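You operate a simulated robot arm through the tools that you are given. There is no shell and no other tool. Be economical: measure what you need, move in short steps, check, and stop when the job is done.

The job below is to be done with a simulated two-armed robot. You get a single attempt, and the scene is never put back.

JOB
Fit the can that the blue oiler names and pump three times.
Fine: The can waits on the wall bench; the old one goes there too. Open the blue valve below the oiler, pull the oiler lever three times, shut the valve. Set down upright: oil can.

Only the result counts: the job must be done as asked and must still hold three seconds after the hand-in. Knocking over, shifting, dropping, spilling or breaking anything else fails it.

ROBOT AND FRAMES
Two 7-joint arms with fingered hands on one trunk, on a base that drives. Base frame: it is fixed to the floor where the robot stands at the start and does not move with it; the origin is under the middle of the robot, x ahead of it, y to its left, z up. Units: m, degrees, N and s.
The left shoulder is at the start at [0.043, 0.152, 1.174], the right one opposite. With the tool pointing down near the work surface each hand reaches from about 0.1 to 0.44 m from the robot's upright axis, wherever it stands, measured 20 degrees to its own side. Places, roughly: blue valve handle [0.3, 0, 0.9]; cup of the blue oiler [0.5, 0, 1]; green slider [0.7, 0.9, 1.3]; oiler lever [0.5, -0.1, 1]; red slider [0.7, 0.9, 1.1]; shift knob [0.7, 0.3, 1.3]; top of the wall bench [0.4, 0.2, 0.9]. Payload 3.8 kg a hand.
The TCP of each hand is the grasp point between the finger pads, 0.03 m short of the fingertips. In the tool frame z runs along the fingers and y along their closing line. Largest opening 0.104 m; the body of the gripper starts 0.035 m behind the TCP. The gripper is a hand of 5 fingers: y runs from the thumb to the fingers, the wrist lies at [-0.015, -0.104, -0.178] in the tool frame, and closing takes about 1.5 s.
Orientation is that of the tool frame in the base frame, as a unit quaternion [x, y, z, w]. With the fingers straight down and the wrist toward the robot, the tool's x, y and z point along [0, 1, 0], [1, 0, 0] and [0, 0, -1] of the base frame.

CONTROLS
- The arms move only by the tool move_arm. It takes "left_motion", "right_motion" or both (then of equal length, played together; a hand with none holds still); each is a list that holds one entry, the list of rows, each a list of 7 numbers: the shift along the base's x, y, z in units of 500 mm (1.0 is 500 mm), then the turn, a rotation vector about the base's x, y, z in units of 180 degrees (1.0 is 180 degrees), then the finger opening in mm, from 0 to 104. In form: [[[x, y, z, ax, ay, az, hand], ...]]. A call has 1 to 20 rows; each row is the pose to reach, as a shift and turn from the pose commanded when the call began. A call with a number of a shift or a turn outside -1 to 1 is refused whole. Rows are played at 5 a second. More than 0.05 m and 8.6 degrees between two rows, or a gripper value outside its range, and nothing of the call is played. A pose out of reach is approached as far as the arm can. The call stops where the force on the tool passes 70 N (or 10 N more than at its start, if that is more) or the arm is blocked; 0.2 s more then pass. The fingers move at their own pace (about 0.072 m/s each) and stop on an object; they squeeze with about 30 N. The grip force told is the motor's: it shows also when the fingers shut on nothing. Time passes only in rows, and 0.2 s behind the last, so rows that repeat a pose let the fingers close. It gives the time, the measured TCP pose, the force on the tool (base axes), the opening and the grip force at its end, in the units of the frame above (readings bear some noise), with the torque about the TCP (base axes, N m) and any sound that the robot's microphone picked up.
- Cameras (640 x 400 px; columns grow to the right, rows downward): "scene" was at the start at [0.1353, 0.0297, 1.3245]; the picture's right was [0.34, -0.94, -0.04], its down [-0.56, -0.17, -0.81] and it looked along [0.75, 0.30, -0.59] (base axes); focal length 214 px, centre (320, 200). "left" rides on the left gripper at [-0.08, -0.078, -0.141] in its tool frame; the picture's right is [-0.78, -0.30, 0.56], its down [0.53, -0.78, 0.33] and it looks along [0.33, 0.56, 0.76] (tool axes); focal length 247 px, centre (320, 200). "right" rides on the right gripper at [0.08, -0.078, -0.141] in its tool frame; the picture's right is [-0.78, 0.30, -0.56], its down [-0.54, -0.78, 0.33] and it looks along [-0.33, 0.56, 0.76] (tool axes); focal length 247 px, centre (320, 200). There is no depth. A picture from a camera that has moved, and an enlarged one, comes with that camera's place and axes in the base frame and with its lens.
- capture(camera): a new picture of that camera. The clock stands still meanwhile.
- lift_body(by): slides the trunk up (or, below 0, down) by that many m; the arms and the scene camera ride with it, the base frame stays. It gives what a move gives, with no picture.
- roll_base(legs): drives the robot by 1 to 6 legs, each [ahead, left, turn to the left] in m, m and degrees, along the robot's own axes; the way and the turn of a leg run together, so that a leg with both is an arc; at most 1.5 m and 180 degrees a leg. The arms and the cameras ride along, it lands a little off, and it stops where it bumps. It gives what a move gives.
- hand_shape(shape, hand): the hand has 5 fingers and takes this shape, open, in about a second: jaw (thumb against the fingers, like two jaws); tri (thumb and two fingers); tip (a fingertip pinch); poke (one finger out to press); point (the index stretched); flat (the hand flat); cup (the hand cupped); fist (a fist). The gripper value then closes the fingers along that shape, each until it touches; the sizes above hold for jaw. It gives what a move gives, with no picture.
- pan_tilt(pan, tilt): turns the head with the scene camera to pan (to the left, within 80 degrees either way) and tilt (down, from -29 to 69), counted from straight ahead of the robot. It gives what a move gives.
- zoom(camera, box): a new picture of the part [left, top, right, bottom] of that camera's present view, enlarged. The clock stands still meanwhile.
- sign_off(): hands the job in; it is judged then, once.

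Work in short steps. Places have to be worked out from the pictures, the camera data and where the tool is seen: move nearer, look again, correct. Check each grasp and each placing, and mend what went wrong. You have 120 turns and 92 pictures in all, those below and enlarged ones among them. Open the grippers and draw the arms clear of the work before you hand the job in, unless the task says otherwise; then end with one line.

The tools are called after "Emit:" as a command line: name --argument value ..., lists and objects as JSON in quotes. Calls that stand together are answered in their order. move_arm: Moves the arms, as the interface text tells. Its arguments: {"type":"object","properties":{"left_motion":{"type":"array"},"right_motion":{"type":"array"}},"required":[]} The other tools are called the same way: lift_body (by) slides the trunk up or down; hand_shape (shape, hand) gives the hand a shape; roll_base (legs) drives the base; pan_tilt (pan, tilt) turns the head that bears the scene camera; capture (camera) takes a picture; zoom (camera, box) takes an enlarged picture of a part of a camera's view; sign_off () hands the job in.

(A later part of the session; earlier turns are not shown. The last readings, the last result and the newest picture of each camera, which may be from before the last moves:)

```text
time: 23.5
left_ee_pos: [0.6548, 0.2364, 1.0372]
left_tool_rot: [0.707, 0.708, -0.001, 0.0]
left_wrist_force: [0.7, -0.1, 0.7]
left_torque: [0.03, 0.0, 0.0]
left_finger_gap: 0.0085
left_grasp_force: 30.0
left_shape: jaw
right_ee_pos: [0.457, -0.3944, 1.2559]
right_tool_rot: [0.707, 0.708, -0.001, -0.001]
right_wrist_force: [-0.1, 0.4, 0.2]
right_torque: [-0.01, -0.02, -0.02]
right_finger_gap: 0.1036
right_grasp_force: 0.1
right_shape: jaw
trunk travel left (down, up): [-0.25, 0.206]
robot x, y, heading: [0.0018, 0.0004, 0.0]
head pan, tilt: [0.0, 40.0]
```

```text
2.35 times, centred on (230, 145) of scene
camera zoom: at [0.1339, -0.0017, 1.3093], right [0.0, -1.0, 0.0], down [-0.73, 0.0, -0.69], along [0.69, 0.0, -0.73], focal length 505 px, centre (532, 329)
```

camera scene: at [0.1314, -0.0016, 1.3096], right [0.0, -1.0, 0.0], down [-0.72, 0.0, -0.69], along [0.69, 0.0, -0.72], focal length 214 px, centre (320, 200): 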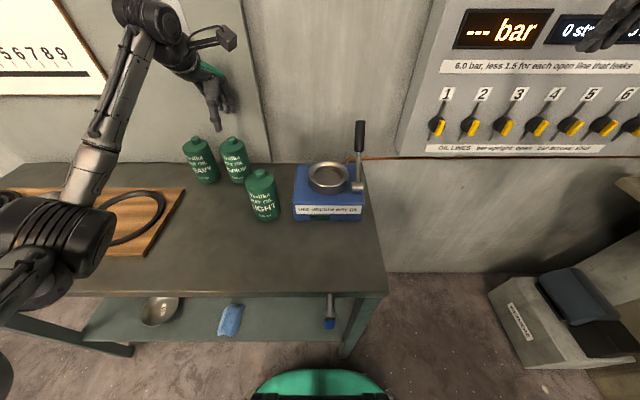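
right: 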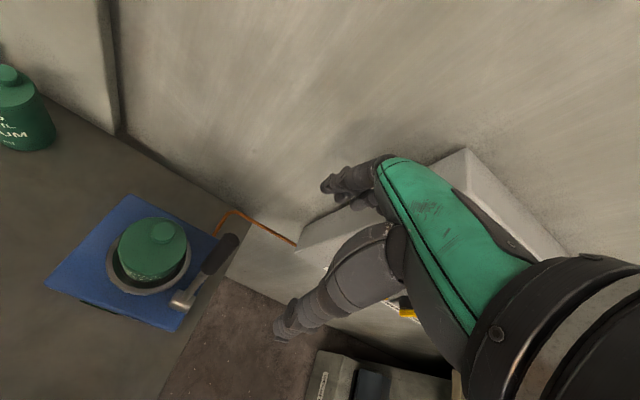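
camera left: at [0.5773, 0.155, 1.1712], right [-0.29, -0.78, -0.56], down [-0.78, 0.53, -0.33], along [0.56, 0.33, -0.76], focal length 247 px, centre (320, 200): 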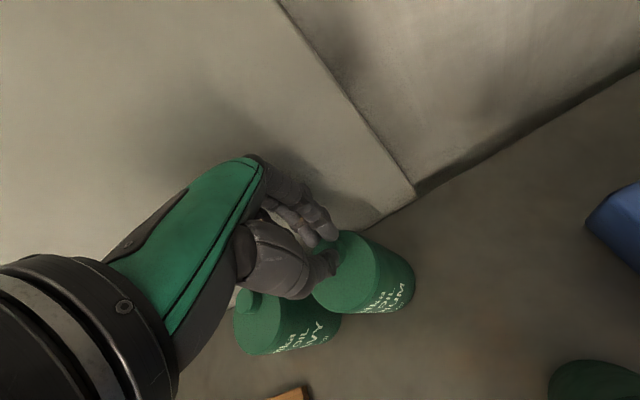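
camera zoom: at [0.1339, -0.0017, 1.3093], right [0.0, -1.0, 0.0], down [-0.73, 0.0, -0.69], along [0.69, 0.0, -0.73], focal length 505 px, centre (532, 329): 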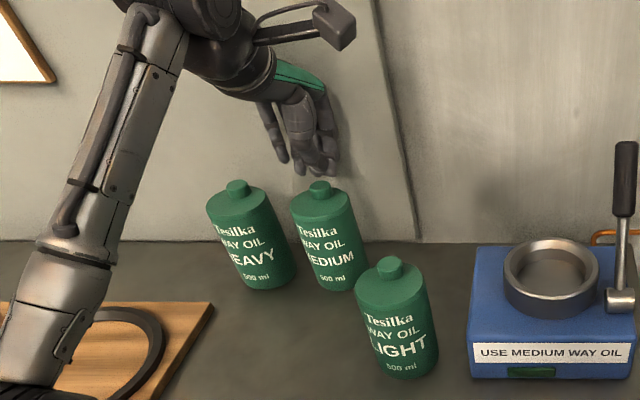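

The fingers slipped off over the cap; the can still stands, barely moved. I reopen to 40 mm and feel down further before closing.

Emit:
move_arm --left_motion '[[[0, 0, 0, 0, 0, 0, 40], [0, 0.004, 0, 0, 0, 0, 40], [0, 0.006, 0, 0, 0, 0, 40], [-0.002, 0.006, -0.01, 0, 0, 0, 40], [-0.002, 0.006, -0.02, 0, 0, 0, 40], [-0.002, 0.006, -0.028, 0, 0, 0, 40]]]'

Emit:
zoom --camera "left" --box '[220, 130, 440, 370]'

Emit:
zoom --camera "scene" --box '[190, 100, 270, 180]'

```text
time: 24.9
left_ee_pos: [0.6531, 0.2387, 1.0233]
left_tool_rot: [0.707, 0.707, 0.0, 0.001]
left_wrist_force: [-8.0, 0.8, 1.5]
left_torque: [-0.02, -0.2, 0.09]
left_finger_gap: 0.0381
left_grasp_force: 0.0
left_shape: jaw
right_ee_pos: [0.4553, -0.3944, 1.2575]
right_tool_rot: [0.707, 0.707, 0.0, 0.0]
right_wrist_force: [0.3, 0.4, -0.5]
right_torque: [-0.02, -0.02, -0.01]
right_finger_gap: 0.1037
right_grasp_force: 0.0
right_shape: jaw
trunk travel left (down, up): [-0.25, 0.206]
robot x, y, heading: [0.0009, 0.0005, -0.0]
head pan, tilt: [0.0, 40.0]
```

```text
1.67 times, centred on (330, 250) of left
camera zoom: at [0.5757, 0.1588, 1.1655], right [-0.29, -0.78, -0.56], down [-0.78, 0.53, -0.33], along [0.56, 0.33, -0.76], focal length 412 px, centre (303, 117)
```

zoom: 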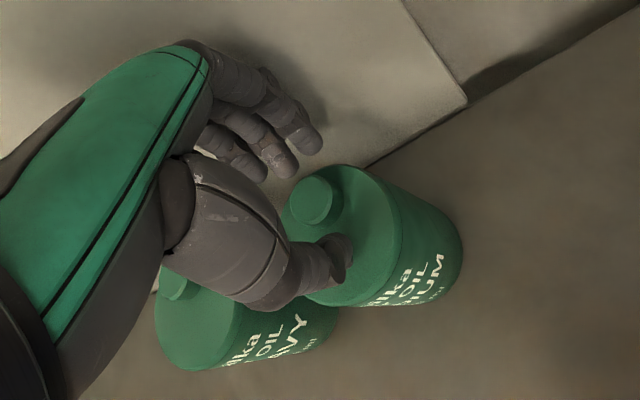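

```text
5.00 times, centred on (230, 140) of scene
camera zoom: at [0.1318, -0.0018, 1.3095], right [0.0, -1.0, 0.0], down [-0.72, 0.0, -0.69], along [0.69, 0.0, -0.72], focal length 1072 px, centre (770, 500)
```

zoom: 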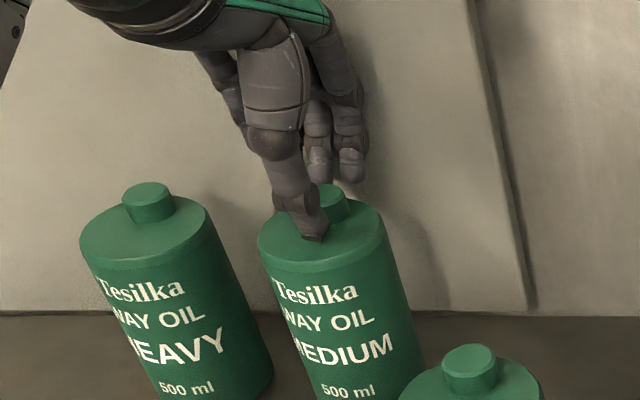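

Thumb tip is just in front of the cap and about 1 cm left of its centre. I shift right 6 mm, lower 3 mm more and close.

Emit:
move_arm --left_motion '[[[0, -0.012, 0, 0, 0, 0, 40], [-0.002, -0.014, -0.004, 0, 0, 0, 40], [-0.002, -0.014, -0.008, 0, 0, 0, 34], [-0.002, -0.014, -0.01, 0, 0, 0, 25], [-0.002, -0.014, -0.012, 0, 0, 0, 15], [-0.002, -0.014, -0.012, 0, 0, 0, 5], [-0.002, -0.014, -0.012, 0, 0, 0, 5], [-0.002, -0.014, -0.012, 0, 0, 0, 5], [-0.002, -0.014, -0.012, 0, 0, 0, 5]]]'

Emit:
zoom --camera "left" --box '[220, 130, 440, 370]'

Emit:
zoom --camera "scene" --box '[190, 100, 270, 180]'

```text
time: 26.9
left_ee_pos: [0.6526, 0.232, 1.0189]
left_tool_rot: [0.707, 0.707, 0.001, 0.002]
left_wrist_force: [3.0, -1.0, 17.6]
left_torque: [0.08, -0.18, -0.14]
left_finger_gap: 0.018
left_grasp_force: 29.7
left_shape: jaw
right_ee_pos: [0.4551, -0.395, 1.2573]
right_tool_rot: [0.707, 0.708, 0.001, -0.001]
right_wrist_force: [0.9, 0.2, -0.9]
right_torque: [0.0, 0.0, -0.01]
right_finger_gap: 0.1037
right_grasp_force: 0.0
right_shape: jaw
trunk travel left (down, up): [-0.25, 0.206]
robot x, y, heading: [-0.0003, -0.0031, 0.1]
head pan, tilt: [0.0, 40.0]
```

```text
1.67 times, centred on (330, 250) of left
camera zoom: at [0.5745, 0.1504, 1.1607], right [-0.29, -0.78, -0.56], down [-0.78, 0.53, -0.34], along [0.56, 0.33, -0.76], focal length 412 px, centre (303, 117)
```

zoom: 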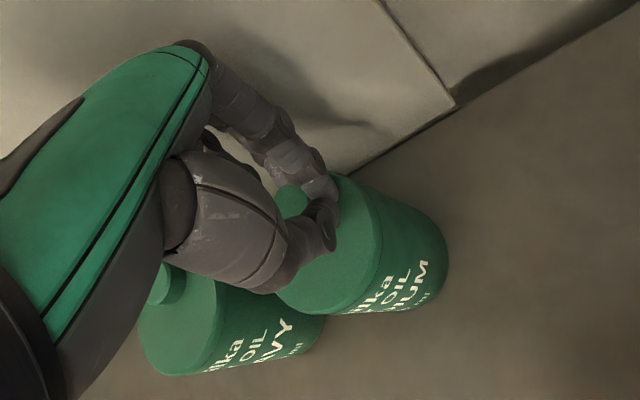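

```text
5.00 times, centred on (230, 140) of scene
camera zoom: at [0.1316, -0.0029, 1.3096], right [0.0, -1.0, 0.0], down [-0.72, 0.0, -0.69], along [0.69, 0.0, -0.72], focal length 1072 px, centre (770, 500)
```

zoom: 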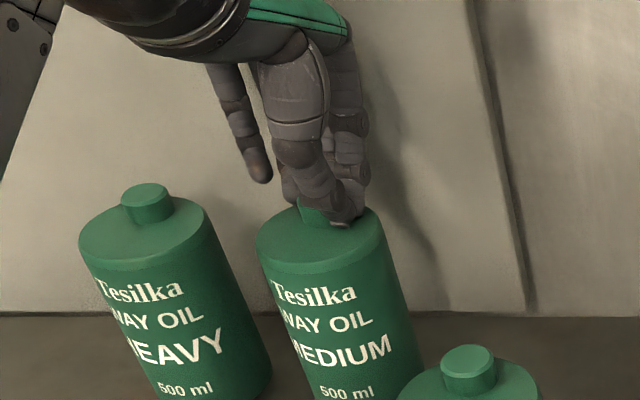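

The fingers closed just right of the cap. I reopen, shift 11 mm left, and close again at this height.

Emit:
move_arm --left_motion '[[[0, 0, 0.004, 0, 0, 0, 40], [0, 0, 0.006, 0, 0, 0, 40], [0, 0, 0.006, 0, 0, 0, 42], [0, 0.022, 0.006, 0, 0, 0, 42], [0, 0.022, 0, 0, 0, 0, 35], [0, 0.022, 0, 0, 0, 0, 25], [0, 0.022, 0, 0, 0, 0, 10], [0, 0.022, 0, 0, 0, 0, 5], [0, 0.022, 0, 0, 0, 0, 5], [0, 0.022, 0, 0, 0, 0, 5], [0, 0.022, 0, 0, 0, 0, 5]]]'

Emit:
zoom --camera "left" --box '[220, 130, 440, 370]'

Emit:
zoom --camera "scene" --box '[190, 100, 270, 180]'

```text
time: 29.3
left_ee_pos: [0.6508, 0.2415, 1.0206]
left_tool_rot: [0.707, 0.707, 0.003, 0.001]
left_wrist_force: [0.1, -3.2, 23.5]
left_torque: [-0.23, -0.24, 0.01]
left_finger_gap: 0.0254
left_grasp_force: 29.9
left_shape: jaw
right_ee_pos: [0.4545, -0.3966, 1.2573]
right_tool_rot: [0.707, 0.708, 0.001, 0.0]
right_wrist_force: [0.0, 1.1, 1.0]
right_torque: [0.03, -0.02, 0.03]
right_finger_gap: 0.1038
right_grasp_force: 0.0
right_shape: jaw
trunk travel left (down, up): [-0.25, 0.206]
robot x, y, heading: [-0.004, -0.0007, -0.0]
head pan, tilt: [0.0, 40.0]
```

```text
1.67 times, centred on (330, 250) of left
camera zoom: at [0.5737, 0.1602, 1.1616], right [-0.29, -0.78, -0.56], down [-0.78, 0.54, -0.34], along [0.56, 0.33, -0.76], focal length 412 px, centre (303, 117)
```

zoom: 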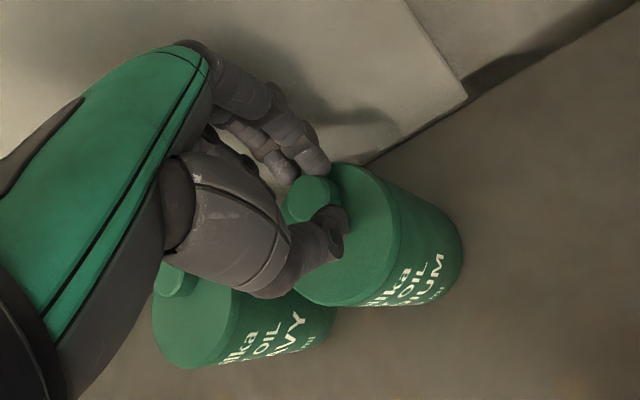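

```text
5.00 times, centred on (230, 140) of scene
camera zoom: at [0.1303, -0.0037, 1.3098], right [0.0, -1.0, 0.0], down [-0.72, 0.0, -0.69], along [0.69, 0.0, -0.72], focal length 1072 px, centre (770, 500)
```

zoom: 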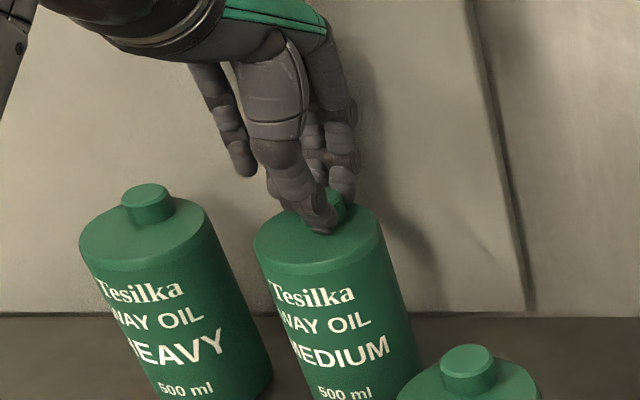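

Now the cap is properly between thumb and fingers (25 mm gap). I lift 8 mm and read the weight.

Emit:
move_arm --left_motion '[[[0, 0, 0.006, 0, 0, 0, 5], [0, 0, 0.012, 0, 0, 0, 5], [0, 0, 0.02, 0, 0, 0, 5], [0, 0, 0.026, 0, 0, 0, 5]]]'

Emit:
zoom --camera "scene" --box '[190, 100, 270, 180]'

```text
time: 30.3
left_ee_pos: [0.6537, 0.2437, 1.027]
left_tool_rot: [0.706, 0.708, -0.002, -0.002]
left_wrist_force: [0.4, 0.6, -5.7]
left_torque: [-0.02, -0.07, -0.03]
left_finger_gap: 0.0235
left_grasp_force: 29.9
left_shape: jaw
right_ee_pos: [0.4574, -0.3947, 1.2574]
right_tool_rot: [0.707, 0.707, -0.001, -0.001]
right_wrist_force: [-0.7, -0.3, 0.1]
right_torque: [0.0, 0.01, 0.0]
right_finger_gap: 0.1035
right_grasp_force: 0.0
right_shape: jaw
trunk travel left (down, up): [-0.25, 0.206]
robot x, y, heading: [-0.0025, -0.0, 0.1]
head pan, tilt: [0.0, 40.0]
```

```text
5.00 times, centred on (230, 140) of scene
camera zoom: at [0.1343, -0.0015, 1.3091], right [0.0, -1.0, 0.0], down [-0.73, 0.0, -0.69], along [0.69, 0.0, -0.73], focal length 1072 px, centre (770, 500)
```

zoom: 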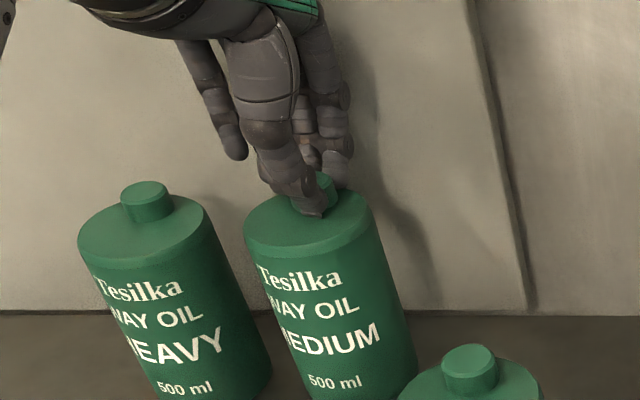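

The can hangs from the cap (−5.7 N). I draw it back 75 mm from the wall gently and lower it to the bench.

Emit:
move_arm --left_motion '[[[-0.02, 0, 0.002, 0, 0, 0, 5], [-0.05, 0, 0.002, 0, 0, 0, 5], [-0.08, 0, 0.002, 0, 0, 0, 5], [-0.11, 0, 0.002, 0, 0, 0, 5], [-0.14, 0, 0.002, 0, 0, 0, 5], [-0.15, 0, 0.002, 0, 0, 0, 5], [-0.15, 0, -0.004, 0, 0, 0, 5], [-0.15, 0, -0.01, 0, 0, 0, 5]]]'

Emit:
capture --camera "scene"

Emit:
capture --camera "left"

```text
time: 32.1
left_ee_pos: [0.5783, 0.2424, 1.0244]
left_tool_rot: [0.707, 0.707, 0.0, -0.001]
left_wrist_force: [-0.1, 0.2, -5.0]
left_torque: [-0.02, -0.08, -0.05]
left_finger_gap: 0.0239
left_grasp_force: 29.5
left_shape: jaw
right_ee_pos: [0.4576, -0.3939, 1.2572]
right_tool_rot: [0.707, 0.707, -0.001, 0.0]
right_wrist_force: [0.1, -0.5, -0.1]
right_torque: [0.03, 0.0, -0.02]
right_finger_gap: 0.1041
right_grasp_force: 0.0
right_shape: jaw
trunk travel left (down, up): [-0.25, 0.206]
robot x, y, heading: [0.0027, 0.0047, -0.2]
head pan, tilt: [0.0, 40.0]
```

```text
50 pictures are left
camera scene: at [0.1343, -0.0014, 1.3092], right [0.0, -1.0, 0.0], down [-0.73, 0.0, -0.69], along [0.69, 0.0, -0.73], focal length 214 px, centre (320, 200)
```

scene: 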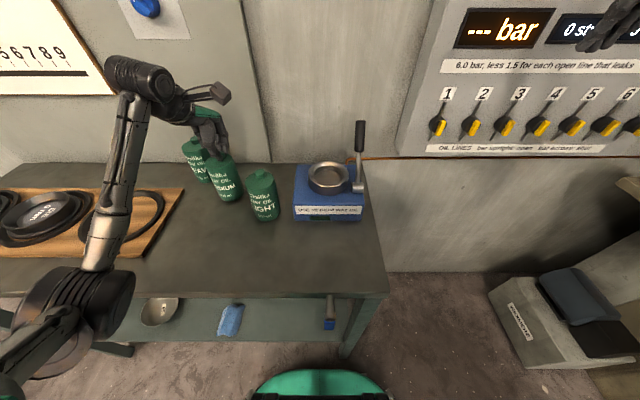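

```text
49 pictures are left
camera left: at [0.502, 0.1628, 1.1664], right [-0.3, -0.78, -0.56], down [-0.78, 0.53, -0.33], along [0.55, 0.33, -0.76], focal length 247 px, centre (320, 200)
```

left: 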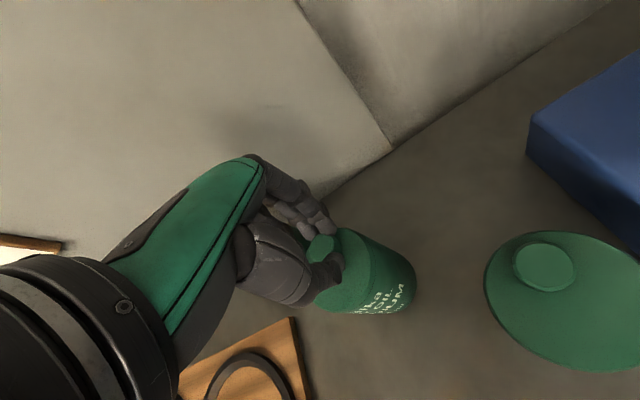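

MEDIUM hangs upright, away from the wall. I lower it until the weight comes off.

Emit:
move_arm --left_motion '[[[0, 0, -0.004, 0, 0, 0, 5], [0, 0, -0.008, 0, 0, 0, 5], [0, 0, -0.012, 0, 0, 0, 5]]]'

```text
time: 32.9
left_ee_pos: [0.5779, 0.2418, 1.0202]
left_tool_rot: [0.706, 0.708, 0.002, 0.001]
left_wrist_force: [-0.4, -1.5, 5.8]
left_torque: [-0.04, -0.16, 0.02]
left_finger_gap: 0.0236
left_grasp_force: 30.5
left_shape: jaw
right_ee_pos: [0.4555, -0.3948, 1.2569]
right_tool_rot: [0.707, 0.707, 0.001, -0.001]
right_wrist_force: [-0.3, 0.0, 0.8]
right_torque: [-0.01, 0.0, 0.01]
right_finger_gap: 0.1038
right_grasp_force: 0.1
right_shape: jaw
trunk travel left (down, up): [-0.25, 0.206]
robot x, y, heading: [-0.001, -0.0027, 0.1]
head pan, tilt: [0.0, 40.0]
```

It stands on the bench. I release and rise for the regrasp.

Emit:
move_arm --left_motion '[[[0, 0, 0.004, 0, 0, 0, 40], [0, 0, 0.004, 0, 0, 0, 42], [0, 0, 0.004, 0, 0, 0, 42], [0, 0, 0.03, 0, 0, 0, 42], [0, 0, 0.07, 0, 0, 0, 60], [0, 0, 0.12, 0, 0, 0, 104], [0, 0, 0.14, 0, 0, 0, 104], [0, 0, 0.14, 0, 0, 0, 104], [0, 0, 0.14, 0, 0, 0, 104]]]'

Emit:
capture --camera "left"

Emit:
zoom --camera "scene" --box '[160, 90, 300, 240]'

```text
time: 34.9
left_ee_pos: [0.5781, 0.2413, 1.0874]
left_tool_rot: [0.707, 0.707, 0.0, 0.0]
left_wrist_force: [0.5, -0.6, 0.7]
left_torque: [0.03, -0.03, -0.05]
left_finger_gap: 0.1036
left_grasp_force: 0.1
left_shape: jaw
right_ee_pos: [0.4574, -0.3945, 1.2573]
right_tool_rot: [0.707, 0.707, 0.0, 0.0]
right_wrist_force: [0.3, 0.2, 0.3]
right_torque: [0.0, -0.02, 0.01]
right_finger_gap: 0.1035
right_grasp_force: 0.0
right_shape: jaw
trunk travel left (down, up): [-0.25, 0.206]
robot x, y, heading: [-0.0029, -0.0023, 0.3]
head pan, tilt: [0.0, 40.0]
```

```text
48 pictures are left
camera left: at [0.5014, 0.1614, 1.2306], right [-0.3, -0.78, -0.56], down [-0.78, 0.53, -0.33], along [0.56, 0.33, -0.76], focal length 247 px, centre (320, 200)
```

left: 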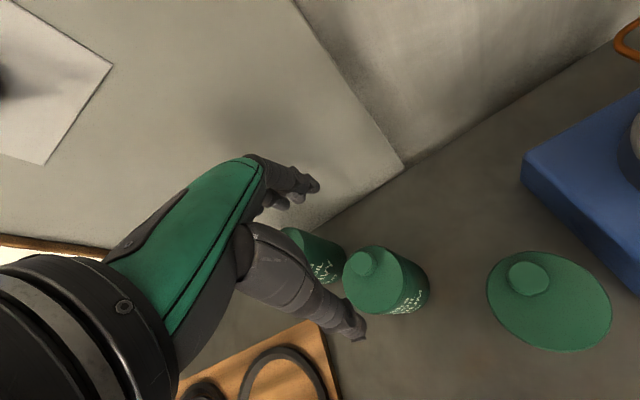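

```text
2.67 times, centred on (230, 165) of scene
camera zoom: at [0.1337, -0.0018, 1.3093], right [0.0, -1.0, 0.0], down [-0.73, 0.0, -0.69], along [0.69, 0.0, -0.73], focal length 572 px, centre (560, 293)
```

zoom: 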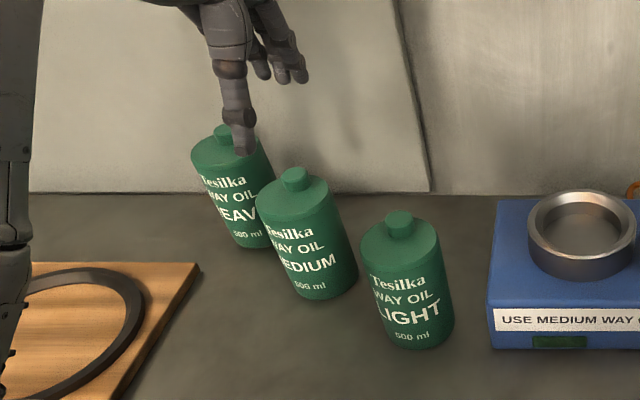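

The can is exactly under the TCP (0.576, 0.241). I descend around the body and close.

Emit:
move_arm --left_motion '[[[0, 0, -0.05, 0, 0, 0, 104], [0, 0, -0.1, 0, 0, 0, 104], [0, 0, -0.15, 0, 0, 0, 104], [0, 0, -0.19, 0, 0, 0, 104], [0, 0, -0.208, 0, 0, 0, 104], [0, 0, -0.208, 0, 0, 0, 70], [0, 0, -0.208, 0, 0, 0, 40], [0, 0, -0.208, 0, 0, 0, 40], [0, 0, -0.208, 0, 0, 0, 40], [0, 0, -0.208, 0, 0, 0, 40], [0, 0, -0.208, 0, 0, 0, 40]]]'

Emit:
capture --camera "left"

```text
time: 37.3
left_ee_pos: [0.5776, 0.2436, 0.9837]
left_tool_rot: [0.707, 0.707, 0.0, 0.0]
left_wrist_force: [-1.0, 0.3, 0.0]
left_torque: [-0.05, 0.04, 0.02]
left_finger_gap: 0.0578
left_grasp_force: 29.4
left_shape: jaw
right_ee_pos: [0.4587, -0.3942, 1.2567]
right_tool_rot: [0.707, 0.707, 0.0, -0.002]
right_wrist_force: [0.2, -0.3, -0.1]
right_torque: [0.0, -0.06, 0.02]
right_finger_gap: 0.1037
right_grasp_force: 0.0
right_shape: jaw
trunk travel left (down, up): [-0.25, 0.206]
robot x, y, heading: [-0.0006, 0.0009, -0.1]
head pan, tilt: [0.0, 40.0]
```

```text
46 pictures are left
camera left: at [0.5011, 0.1624, 1.1261], right [-0.3, -0.78, -0.56], down [-0.78, 0.53, -0.33], along [0.55, 0.33, -0.76], focal length 247 px, centre (320, 200)
```

left: 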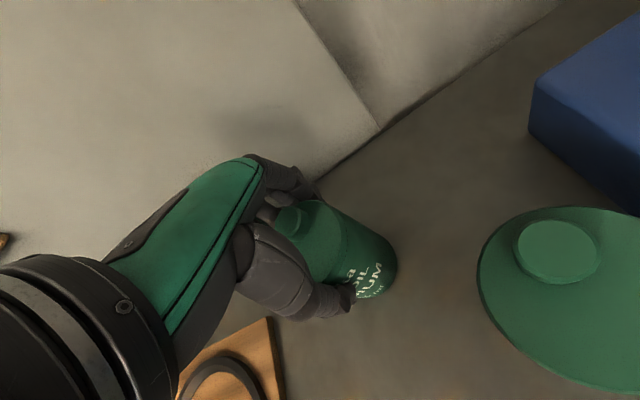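

MEDIUM gripped at 58 mm. I lift it 20 cm and carry it over the cup.

Emit:
move_arm --left_motion '[[[0, 0, 0.04, 0, 0, 0, 40], [0, 0, 0.1, 0, 0, 0, 40], [0, 0, 0.18, 0, 0, 0, 40], [0, 0, 0.26, 0, 0, 0, 40], [0, 0, 0.34, 0, 0, 0, 40], [0, 0, 0.4, 0, 0, 0, 40], [-0.01, -0.08, 0.4, 0, 0, 0, 40], [-0.02, -0.16, 0.4, 0, 0, 0, 40], [-0.03, -0.24, 0.4, 0, 0, 0, 40], [-0.04, -0.32, 0.4, 0, 0, 0, 40], [-0.05, -0.4, 0.4, 0, 0, 0, 40], [-0.05, -0.48, 0.4, 0, 0, 0, 40], [-0.05, -0.534, 0.4, 0, 0, 0, 40], [-0.05, -0.534, 0.34, 0, 0, 0, 40], [-0.05, -0.534, 0.28, 0, 0, 0, 40]]]'

Emit:
capture --camera "left"

Emit:
capture --camera "scene"

```text
time: 40.5
left_ee_pos: [0.5547, -0.0246, 1.1217]
left_tool_rot: [0.707, 0.707, 0.0, -0.001]
left_wrist_force: [-0.4, 0.4, -5.2]
left_torque: [-0.03, 0.02, -0.01]
left_finger_gap: 0.0578
left_grasp_force: 30.8
left_shape: jaw
right_ee_pos: [0.4592, -0.394, 1.2557]
right_tool_rot: [0.707, 0.707, -0.001, -0.001]
right_wrist_force: [-0.7, 0.3, 0.2]
right_torque: [-0.01, 0.0, -0.01]
right_finger_gap: 0.1037
right_grasp_force: 0.0
right_shape: jaw
trunk travel left (down, up): [-0.25, 0.206]
robot x, y, heading: [0.0016, -0.0009, 0.2]
head pan, tilt: [0.0, 40.0]
```

```text
45 pictures are left
camera left: at [0.4772, -0.1045, 1.2654], right [-0.3, -0.78, -0.56], down [-0.78, 0.54, -0.33], along [0.56, 0.33, -0.76], focal length 247 px, centre (320, 200)
```

left: 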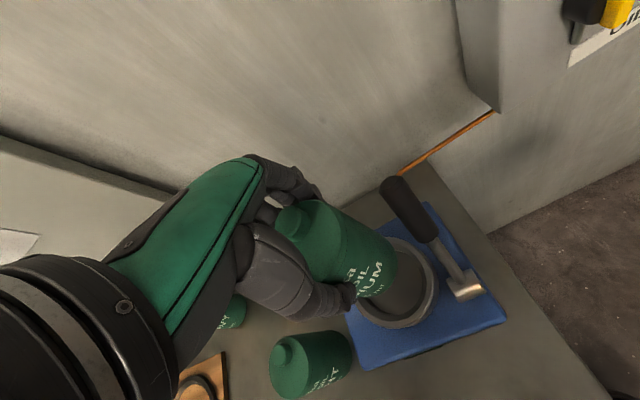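

```text
44 pictures are left
camera scene: at [0.1349, -0.0018, 1.3091], right [0.0, -1.0, 0.0], down [-0.73, 0.0, -0.69], along [0.69, 0.0, -0.73], focal length 214 px, centre (320, 200)
```

scene: 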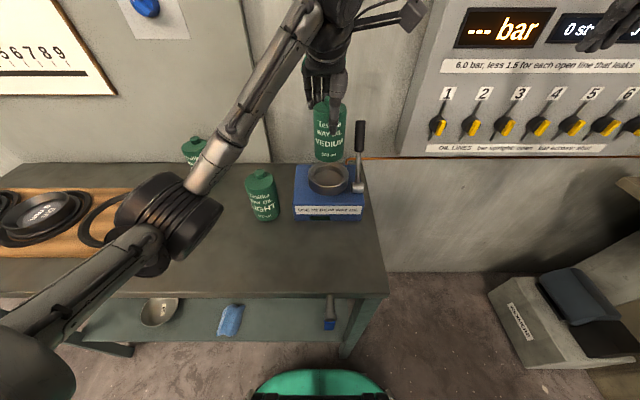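

Aligned over the cup. I lower slowly toward the expected seating height of about 1.058.

Emit:
move_arm --left_motion '[[[-0.004, 0, -0.03, 0, 0, 0, 40], [-0.004, 0, -0.06, 0, 0, 0, 40], [-0.004, 0, -0.08, 0, 0, 0, 40], [-0.004, 0, -0.1, 0, 0, 0, 40], [-0.004, 0, -0.11, 0, 0, 0, 40], [-0.004, 0, -0.12, 0, 0, 0, 40]]]'

Emit:
capture --camera "left"

```text
time: 41.9
left_ee_pos: [0.545, -0.025, 1.0699]
left_tool_rot: [0.708, 0.706, 0.004, 0.006]
left_wrist_force: [-11.5, -0.5, 36.0]
left_torque: [0.02, -0.45, -0.04]
left_finger_gap: 0.0578
left_grasp_force: 30.0
left_shape: jaw
right_ee_pos: [0.4496, -0.3946, 1.2602]
right_tool_rot: [0.707, 0.707, 0.002, 0.002]
right_wrist_force: [0.1, 0.6, 0.0]
right_torque: [0.02, -0.03, -0.02]
right_finger_gap: 0.1036
right_grasp_force: 0.1
right_shape: jaw
trunk travel left (down, up): [-0.25, 0.206]
robot x, y, heading: [0.0025, 0.0039, -0.0]
head pan, tilt: [0.0, 40.0]
```

```text
43 pictures are left
camera left: at [0.4663, -0.1043, 1.2127], right [-0.29, -0.78, -0.56], down [-0.77, 0.53, -0.35], along [0.57, 0.33, -0.76], focal length 247 px, centre (320, 200)
```

left: 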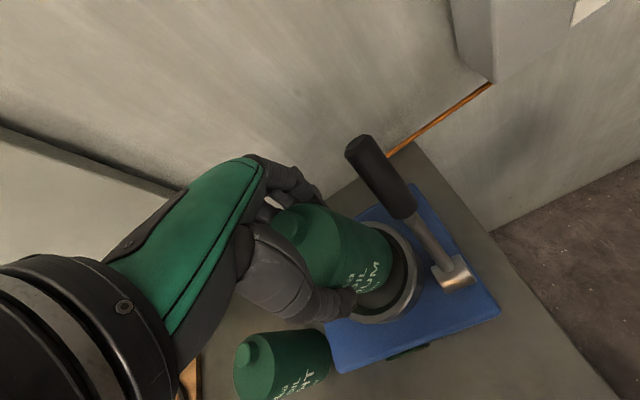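

Contact came 11 mm early (36 N up, 11 N toward −x): the can is on the rim's far side. I raise it a little and look closely.

Emit:
move_arm --left_motion '[[[-0.004, 0, -0.1, 0, 0, 0, 40], [-0.004, 0, -0.08, 0, 0, 0, 40], [-0.004, 0, 0, 0, 0, 0, 40]]]'

Emit:
zoom --camera "scene" --box '[280, 80, 380, 220]'

Emit:
zoom --camera "left" --box '[240, 150, 500, 350]'

```text
time: 42.3
left_ee_pos: [0.5425, -0.0279, 1.0479]
left_tool_rot: [0.711, 0.702, 0.008, 0.025]
left_wrist_force: [-33.4, 7.8, 47.0]
left_torque: [0.33, 0.48, 0.21]
left_finger_gap: 0.055
left_grasp_force: 30.1
left_shape: jaw
right_ee_pos: [0.4499, -0.3907, 1.2587]
right_tool_rot: [0.707, 0.707, 0.0, 0.003]
right_wrist_force: [0.7, -0.9, -0.3]
right_torque: [0.0, 0.03, -0.02]
right_finger_gap: 0.1039
right_grasp_force: 0.0
right_shape: jaw
trunk travel left (down, up): [-0.25, 0.206]
robot x, y, heading: [-0.0019, -0.0001, -0.0]
head pan, tilt: [0.0, 40.0]
stopped in row 2 (left hand): the force on the tool passed its limit at 103 N (the readings are from after the stop); the commanded pose is now the measured one
```

```text
2.86 times, centred on (330, 150) of scene
camera zoom: at [0.1253, 0.0001, 1.31], right [0.0, -1.0, 0.0], down [-0.72, 0.0, -0.69], along [0.69, 0.0, -0.72], focal length 613 px, centre (291, 343)
```

zoom: 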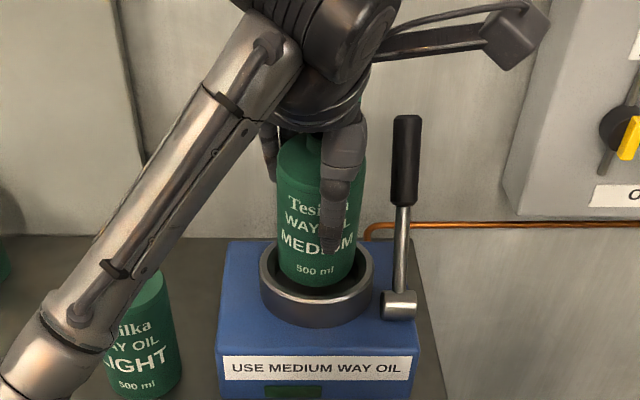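

```text
2.00 times, centred on (370, 250) of left
camera zoom: at [0.4578, -0.1043, 1.1873], right [-0.28, -0.78, -0.55], down [-0.75, 0.54, -0.38], along [0.6, 0.31, -0.74], focal length 494 px, centre (220, 100)
```

zoom: 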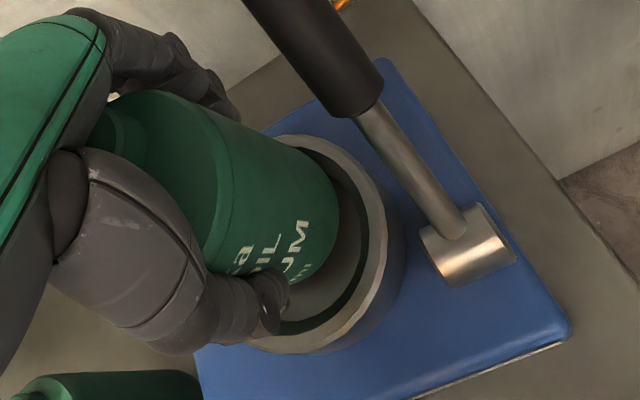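

I erred: the rows count from the present commanded pose, so this pushed down instead. The stop caught it and the oiler looks unmoved; now I lift straight up 40 mm.

Emit:
move_arm --left_motion '[[[0, 0, 0.02, 0, 0, 0, 40], [0, 0, 0.04, 0, 0, 0, 40], [0, 0, 0.07, 0, 0, 0, 40], [0, 0, 0.1, 0, 0, 0, 40]]]'

Emit:
zoom --camera "scene" --box '[280, 80, 380, 220]'

Emit:
zoom --camera "left" --box '[240, 150, 500, 350]'

```text
time: 43.3
left_ee_pos: [0.549, -0.0285, 1.086]
left_tool_rot: [0.711, 0.703, 0.007, 0.014]
left_wrist_force: [0.3, 0.4, -6.1]
left_torque: [-0.03, -0.01, 0.03]
left_finger_gap: 0.057
left_grasp_force: 29.8
left_shape: jaw
right_ee_pos: [0.4574, -0.3945, 1.2564]
right_tool_rot: [0.708, 0.706, -0.001, -0.001]
right_wrist_force: [0.5, 0.5, -0.2]
right_torque: [0.05, 0.01, 0.01]
right_finger_gap: 0.104
right_grasp_force: 0.0
right_shape: jaw
trunk travel left (down, up): [-0.25, 0.206]
robot x, y, heading: [-0.0007, 0.0013, -0.2]
head pan, tilt: [0.0, 40.0]
```

```text
2.86 times, centred on (330, 150) of scene
camera zoom: at [0.1331, -0.0022, 1.3093], right [0.0, -1.0, 0.0], down [-0.72, 0.0, -0.69], along [0.69, 0.0, -0.72], focal length 613 px, centre (291, 343)
```

zoom: 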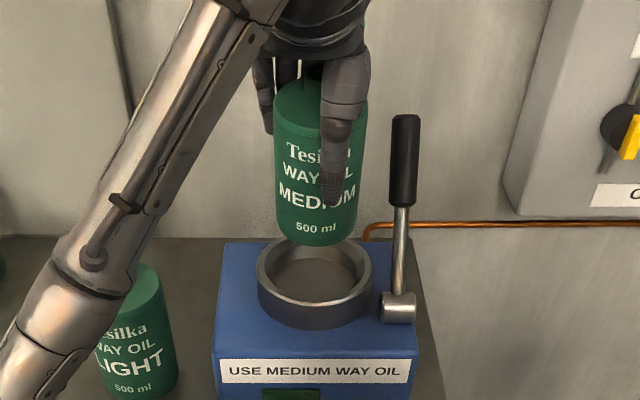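

```text
2.00 times, centred on (370, 250) of left
camera zoom: at [0.4679, -0.106, 1.2273], right [-0.29, -0.78, -0.56], down [-0.76, 0.54, -0.36], along [0.58, 0.32, -0.75], focal length 494 px, centre (220, 100)
```

zoom: 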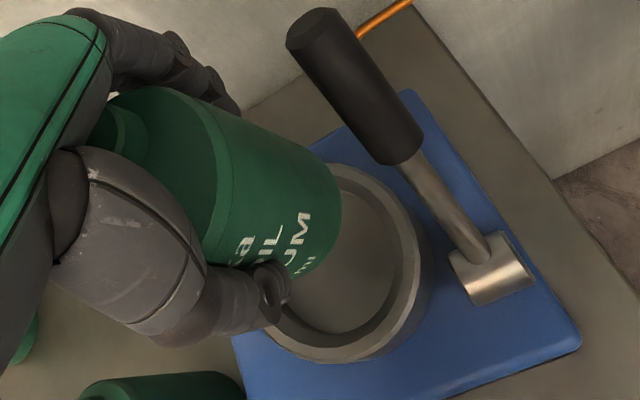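

The can slid up in the grasp by roughly 3–4 cm and the cup centre now triangulates nearer to (0.535, −0.025). I take the can back to the bench spot at (0.578, 0.243) to regrasp cleanly, undoing the small hand tilt too.

Emit:
move_arm --left_motion '[[[0, 0, 0.06, 0.001, 0.003, 0.001, 40], [0, 0, 0.12, 0.002, 0.006, 0.002, 40], [0, 0, 0.18, 0.003, 0.0095, 0.0036, 40], [0.01, 0.08, 0.18, 0.003, 0.0095, 0.0036, 40], [0.02, 0.16, 0.18, 0.003, 0.0095, 0.0036, 40], [0.03, 0.24, 0.18, 0.003, 0.0095, 0.0036, 40], [0.04, 0.32, 0.18, 0.003, 0.0095, 0.0036, 40], [0.05, 0.4, 0.18, 0.003, 0.0095, 0.0036, 40], [0.058, 0.48, 0.18, 0.003, 0.0095, 0.0036, 40], [0.058, 0.54, 0.16, 0.003, 0.0095, 0.0036, 40], [0.058, 0.54, 0.08, 0.003, 0.0095, 0.0036, 40], [0.058, 0.54, 0, 0.003, 0.0095, 0.0036, 40], [0.058, 0.54, -0.08, 0.003, 0.0095, 0.0036, 40], [0.058, 0.54, -0.14, 0.003, 0.0095, 0.0036, 40]]]'

Emit:
zoom --camera "scene" --box '[160, 90, 300, 240]'

```text
time: 46.3
left_ee_pos: [0.5799, 0.2428, 1.0159]
left_tool_rot: [0.706, 0.708, -0.002, 0.001]
left_wrist_force: [1.0, -0.2, -4.7]
left_torque: [-0.01, 0.01, -0.02]
left_finger_gap: 0.0568
left_grasp_force: 29.8
left_shape: jaw
right_ee_pos: [0.4588, -0.3935, 1.2559]
right_tool_rot: [0.707, 0.707, 0.0, -0.001]
right_wrist_force: [0.2, 0.9, -0.3]
right_torque: [-0.02, 0.02, -0.02]
right_finger_gap: 0.1037
right_grasp_force: 0.0
right_shape: jaw
trunk travel left (down, up): [-0.25, 0.206]
robot x, y, heading: [-0.0007, 0.0006, -0.2]
head pan, tilt: [0.0, 40.0]
```

```text
2.67 times, centred on (230, 165) of scene
camera zoom: at [0.1345, -0.0014, 1.3092], right [0.0, -1.0, 0.0], down [-0.73, 0.0, -0.69], along [0.69, 0.0, -0.73], focal length 572 px, centre (560, 293)
```

zoom: 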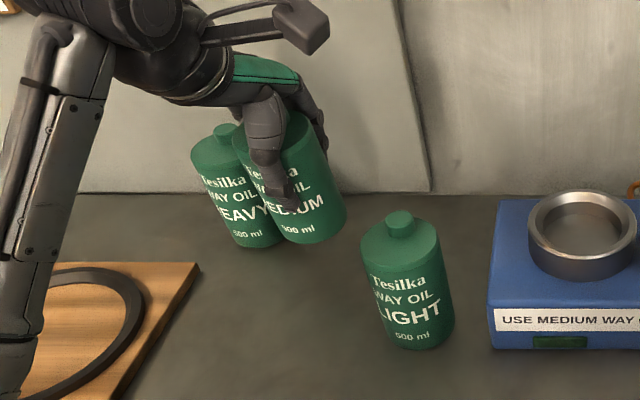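

Base is about 0.075 below the bench gap estimate, so contact is expected near TCP z 0.942. I lower most of it, then feel.

Emit:
move_arm --left_motion '[[[0, 0, -0.05, 0, 0, 0, 40], [0, 0, -0.09, 0, 0, 0, 40], [0, 0, -0.115, 0, 0, 0, 40], [0, 0, -0.13, 0, 0, 0, 40], [0, 0, -0.136, 0, 0, 0, 40]]]'

Emit:
move_arm --left_motion '[[[0, 0, -0.006, 0, 0, 0, 40], [0, 0, -0.01, 0, 0, 0, 40]]]'

```text
time: 47.5
left_ee_pos: [0.5787, 0.2413, 0.954]
left_tool_rot: [0.706, 0.708, 0.003, 0.007]
left_wrist_force: [8.2, 0.8, 31.2]
left_torque: [0.04, 0.44, -0.02]
left_finger_gap: 0.0574
left_grasp_force: 29.6
left_shape: jaw
right_ee_pos: [0.4553, -0.3956, 1.2584]
right_tool_rot: [0.707, 0.707, 0.001, 0.0]
right_wrist_force: [0.0, 0.2, -1.6]
right_torque: [-0.02, 0.02, 0.01]
right_finger_gap: 0.1038
right_grasp_force: 0.0
right_shape: jaw
trunk travel left (down, up): [-0.25, 0.206]
robot x, y, heading: [0.0004, 0.0001, 0.1]
head pan, tilt: [0.0, 40.0]
```

```text
time: 48.1
left_ee_pos: [0.5779, 0.2411, 0.952]
left_tool_rot: [0.707, 0.708, 0.006, 0.009]
left_wrist_force: [13.9, 2.0, 46.3]
left_torque: [0.17, 0.48, 0.0]
left_finger_gap: 0.0578
left_grasp_force: 30.0
left_shape: jaw
right_ee_pos: [0.453, -0.3959, 1.2569]
right_tool_rot: [0.707, 0.707, 0.002, 0.0]
right_wrist_force: [-0.2, 0.0, 0.4]
right_torque: [-0.03, -0.04, 0.01]
right_finger_gap: 0.1036
right_grasp_force: 0.0
right_shape: jaw
trunk travel left (down, up): [-0.25, 0.206]
robot x, y, heading: [0.0037, -0.0007, -0.2]
head pan, tilt: [0.0, 40.0]
```

Pressed harder than meant (contact at ≈0.955). I ease up 9 mm to relieve before releasing.

Emit:
move_arm --left_motion '[[[0, 0, 0.01, 0, 0, 0, 40], [0, 0, 0.018, 0, 0, 0, 40]]]'

Emit:
zoom --camera "scene" --box '[160, 90, 300, 240]'

```text
time: 48.7
left_ee_pos: [0.5789, 0.2412, 0.9531]
left_tool_rot: [0.706, 0.708, -0.001, 0.0]
left_wrist_force: [8.3, -0.5, 21.6]
left_torque: [0.05, 0.14, -0.07]
left_finger_gap: 0.0572
left_grasp_force: 29.9
left_shape: jaw
right_ee_pos: [0.4572, -0.3954, 1.2562]
right_tool_rot: [0.707, 0.707, 0.001, 0.0]
right_wrist_force: [0.4, -0.7, -0.7]
right_torque: [-0.03, -0.01, 0.01]
right_finger_gap: 0.1038
right_grasp_force: 0.0
right_shape: jaw
trunk travel left (down, up): [-0.25, 0.206]
robot x, y, heading: [-0.0004, 0.0026, 0.0]
head pan, tilt: [0.0, 40.0]
```

```text
2.67 times, centred on (230, 165) of scene
camera zoom: at [0.1324, -0.003, 1.3092], right [0.0, -1.0, 0.0], down [-0.72, 0.0, -0.69], along [0.69, 0.0, -0.72], focal length 572 px, centre (560, 293)
```

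zoom: 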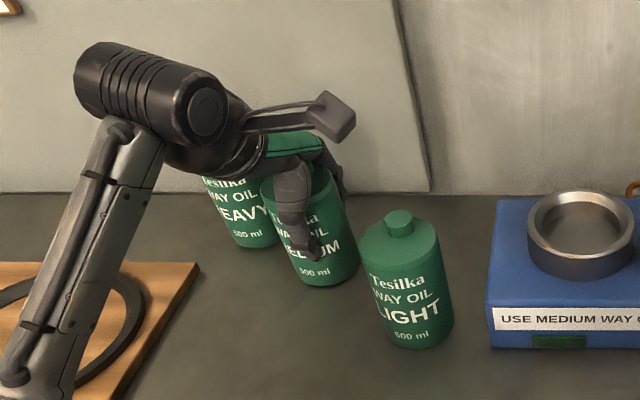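

Emit:
capture --camera "left"

```text
36 pictures are left
camera left: at [0.5013, 0.1604, 1.0959], right [-0.29, -0.78, -0.55], down [-0.78, 0.53, -0.34], along [0.56, 0.33, -0.76], focal length 247 px, centre (320, 200)
```

left: 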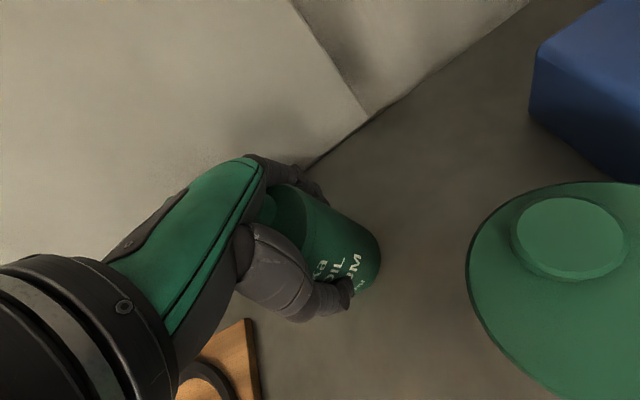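

The can has slid about 29 mm up into the hand, consistent with base contact at TCP 0.955. I ease up 4 mm more, open, and rise.

Emit:
move_arm --left_motion '[[[0, 0, 0.008, 0, 0, 0, 40], [0, 0, 0.008, 0, 0, 0, 56], [0, 0, 0.008, 0, 0, 0, 62], [0, 0, 0.008, 0, 0, 0, 70], [0, 0, 0.008, 0, 0, 0, 80], [0, 0, 0.008, 0, 0, 0, 104], [0, 0, 0.008, 0, 0, 0, 104], [0, 0, 0.008, 0, 0, 0, 104], [0, 0, 0.05, 0, 0, 0, 104], [0, 0, 0.1, 0, 0, 0, 104], [0, 0, 0.18, 0, 0, 0, 104], [0, 0, 0.26, 0, 0, 0, 104]]]'

Emit:
capture --camera "left"

Emit:
zoom --camera "scene" --box '[160, 90, 300, 240]'

```text
time: 51.3
left_ee_pos: [0.5785, 0.241, 1.0831]
left_tool_rot: [0.706, 0.708, -0.003, 0.001]
left_wrist_force: [-1.1, 0.7, -0.2]
left_torque: [0.01, -0.03, -0.02]
left_finger_gap: 0.104
left_grasp_force: 0.0
left_shape: jaw
right_ee_pos: [0.4572, -0.3951, 1.2561]
right_tool_rot: [0.707, 0.707, -0.001, 0.0]
right_wrist_force: [0.0, -0.3, -0.3]
right_torque: [0.03, 0.01, 0.0]
right_finger_gap: 0.1035
right_grasp_force: 0.1
right_shape: jaw
trunk travel left (down, up): [-0.25, 0.206]
robot x, y, heading: [0.0006, 0.0011, 0.3]
head pan, tilt: [0.0, 40.0]
```

```text
35 pictures are left
camera left: at [0.5024, 0.1611, 1.2261], right [-0.29, -0.78, -0.55], down [-0.78, 0.53, -0.33], along [0.55, 0.33, -0.76], focal length 247 px, centre (320, 200)
```

left: 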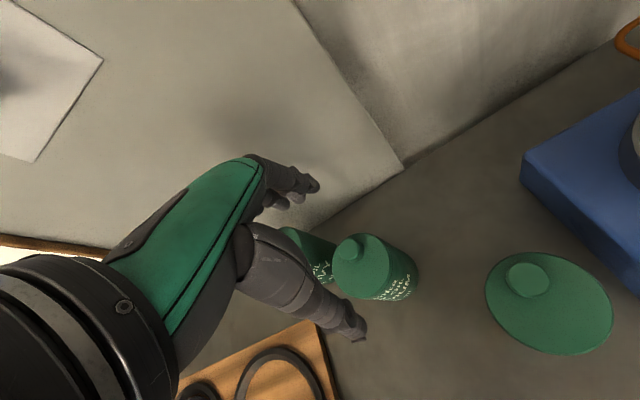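

```text
2.67 times, centred on (230, 165) of scene
camera zoom: at [0.1334, -0.0022, 1.3093], right [0.0, -1.0, 0.0], down [-0.73, 0.0, -0.69], along [0.69, 0.0, -0.73], focal length 572 px, centre (560, 293)
```

zoom: 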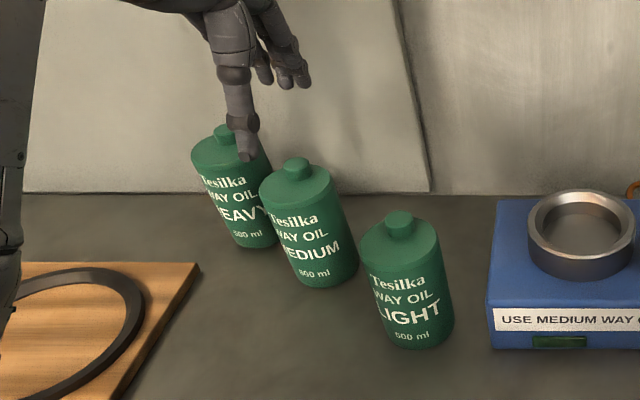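

MEDIUM stands upright at (0.592, 0.248). Comparing grips, a gripped can sits about 12 mm ahead of the TCP, which explains the rim hit; with the cup at (0.550, −0.024) the TCP should go to x≈0.538. I regrasp now.

Emit:
move_arm --left_motion '[[[0.003, 0.013, -0.05, 0, 0, 0, 104], [0.003, 0.013, -0.1, 0, 0, 0, 104], [0.003, 0.013, -0.15, 0, 0, 0, 104], [0.003, 0.013, -0.19, 0, 0, 0, 104], [0.003, 0.013, -0.202, 0, 0, 0, 104], [0.003, 0.013, -0.202, 0, 0, 0, 70], [0.003, 0.013, -0.202, 0, 0, 0, 40], [0.003, 0.013, -0.202, 0, 0, 0, 40], [0.003, 0.013, -0.202, 0, 0, 0, 40], [0.003, 0.013, -0.202, 0, 0, 0, 40], [0.003, 0.013, -0.202, 0, 0, 0, 40]]]'

Emit:
capture --camera "left"

```text
time: 53.7
left_ee_pos: [0.5803, 0.2493, 0.9812]
left_tool_rot: [0.706, 0.708, -0.003, 0.001]
left_wrist_force: [-0.7, 0.6, 0.3]
left_torque: [0.02, 0.02, 0.0]
left_finger_gap: 0.0587
left_grasp_force: 30.2
left_shape: jaw
right_ee_pos: [0.4571, -0.3946, 1.256]
right_tool_rot: [0.707, 0.707, 0.0, 0.0]
right_wrist_force: [-0.6, -0.2, -0.4]
right_torque: [0.02, -0.02, 0.02]
right_finger_gap: 0.1037
right_grasp_force: 0.1
right_shape: jaw
trunk travel left (down, up): [-0.25, 0.206]
robot x, y, heading: [0.0008, -0.0026, 0.1]
head pan, tilt: [0.0, 40.0]
```

```text
33 pictures are left
camera left: at [0.5037, 0.1687, 1.1242], right [-0.29, -0.78, -0.55], down [-0.78, 0.53, -0.33], along [0.55, 0.33, -0.76], focal length 247 px, centre (320, 200)
```

left: 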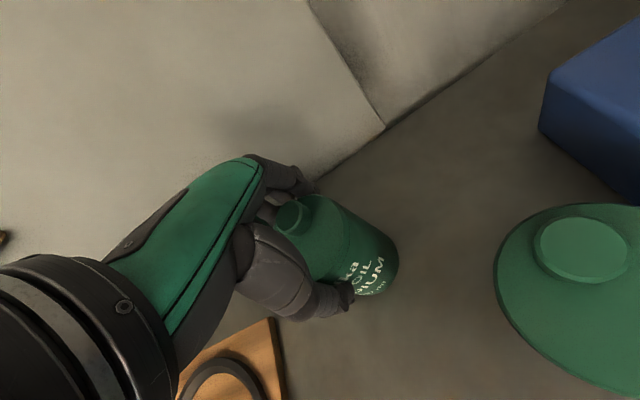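

Gripped; can centre is at TCP +12.7 mm in x, −3 mm in y. I carry it so the can is over (0.550, −0.024) and stop just above the rim.

Emit:
move_arm --left_motion '[[[0, 0, 0.04, 0, 0, 0, 40], [0, 0, 0.1, 0, 0, 0, 40], [0, 0, 0.18, 0, 0, 0, 40], [0, 0, 0.26, 0, 0, 0, 40], [0, 0, 0.34, 0, 0, 0, 40], [-0.01, -0.05, 0.38, 0, 0, 0, 40], [-0.03, -0.13, 0.38, 0, 0, 0, 40], [-0.05, -0.21, 0.38, 0, 0, 0, 40], [-0.07, -0.29, 0.38, 0, 0, 0, 40], [-0.086, -0.37, 0.38, 0, 0, 0, 40], [-0.086, -0.45, 0.38, 0, 0, 0, 40], [-0.086, -0.51, 0.38, 0, 0, 0, 40], [-0.086, -0.541, 0.36, 0, 0, 0, 40], [-0.086, -0.541, 0.3, 0, 0, 0, 40], [-0.086, -0.541, 0.26, 0, 0, 0, 40]]]'

Emit:
capture --camera "left"

Emit:
zoom --camera "scene" --box '[280, 80, 380, 220]'

```text
time: 56.9
left_ee_pos: [0.5368, -0.0217, 1.1112]
left_tool_rot: [0.706, 0.708, -0.002, 0.002]
left_wrist_force: [-1.1, -0.2, -4.9]
left_torque: [0.0, -0.01, 0.02]
left_finger_gap: 0.0583
left_grasp_force: 29.9
left_shape: jaw
right_ee_pos: [0.4581, -0.3941, 1.2556]
right_tool_rot: [0.707, 0.707, 0.0, -0.001]
right_wrist_force: [-0.4, 0.4, -0.5]
right_torque: [0.02, -0.01, 0.01]
right_finger_gap: 0.1036
right_grasp_force: 0.0
right_shape: jaw
trunk travel left (down, up): [-0.25, 0.206]
robot x, y, heading: [0.0001, 0.0002, 0.0]
head pan, tilt: [0.0, 40.0]
```

```text
32 pictures are left
camera left: at [0.4607, -0.1015, 1.2537], right [-0.29, -0.78, -0.55], down [-0.78, 0.53, -0.33], along [0.55, 0.33, -0.76], focal length 247 px, centre (320, 200)
```

left: 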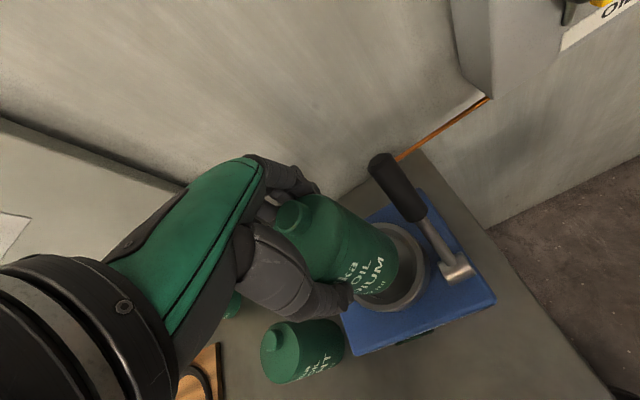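

```text
2.86 times, centred on (330, 150) of scene
camera zoom: at [0.1344, -0.0019, 1.3092], right [0.0, -1.0, 0.0], down [-0.73, 0.0, -0.69], along [0.69, 0.0, -0.73], focal length 613 px, centre (291, 343)
```

zoom: 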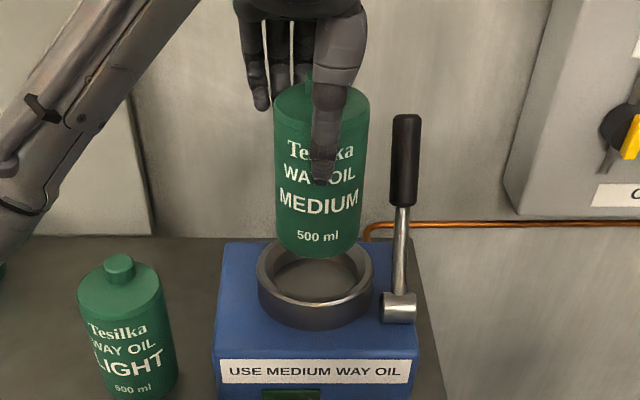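

Laterally well centred. I lower 30 mm in small rows and read the force.

Emit:
move_arm --left_motion '[[[0, 0, -0.015, 0, 0, 0, 40], [0, 0, -0.03, 0, 0, 0, 40], [0, 0, -0.045, 0, 0, 0, 40], [0, 0, -0.06, 0, 0, 0, 40]]]'

```text
time: 57.9
left_ee_pos: [0.5373, -0.0213, 1.0804]
left_tool_rot: [0.706, 0.709, -0.002, 0.001]
left_wrist_force: [0.3, -1.5, -4.9]
left_torque: [-0.01, -0.05, -0.01]
left_finger_gap: 0.0584
left_grasp_force: 29.9
left_shape: jaw
right_ee_pos: [0.4578, -0.3941, 1.2569]
right_tool_rot: [0.707, 0.707, 0.0, -0.001]
right_wrist_force: [-0.2, -0.2, -0.4]
right_torque: [-0.03, 0.0, -0.02]
right_finger_gap: 0.1038
right_grasp_force: 0.1
right_shape: jaw
trunk travel left (down, up): [-0.25, 0.206]
robot x, y, heading: [-0.0013, -0.0035, 0.0]
head pan, tilt: [0.0, 40.0]
```

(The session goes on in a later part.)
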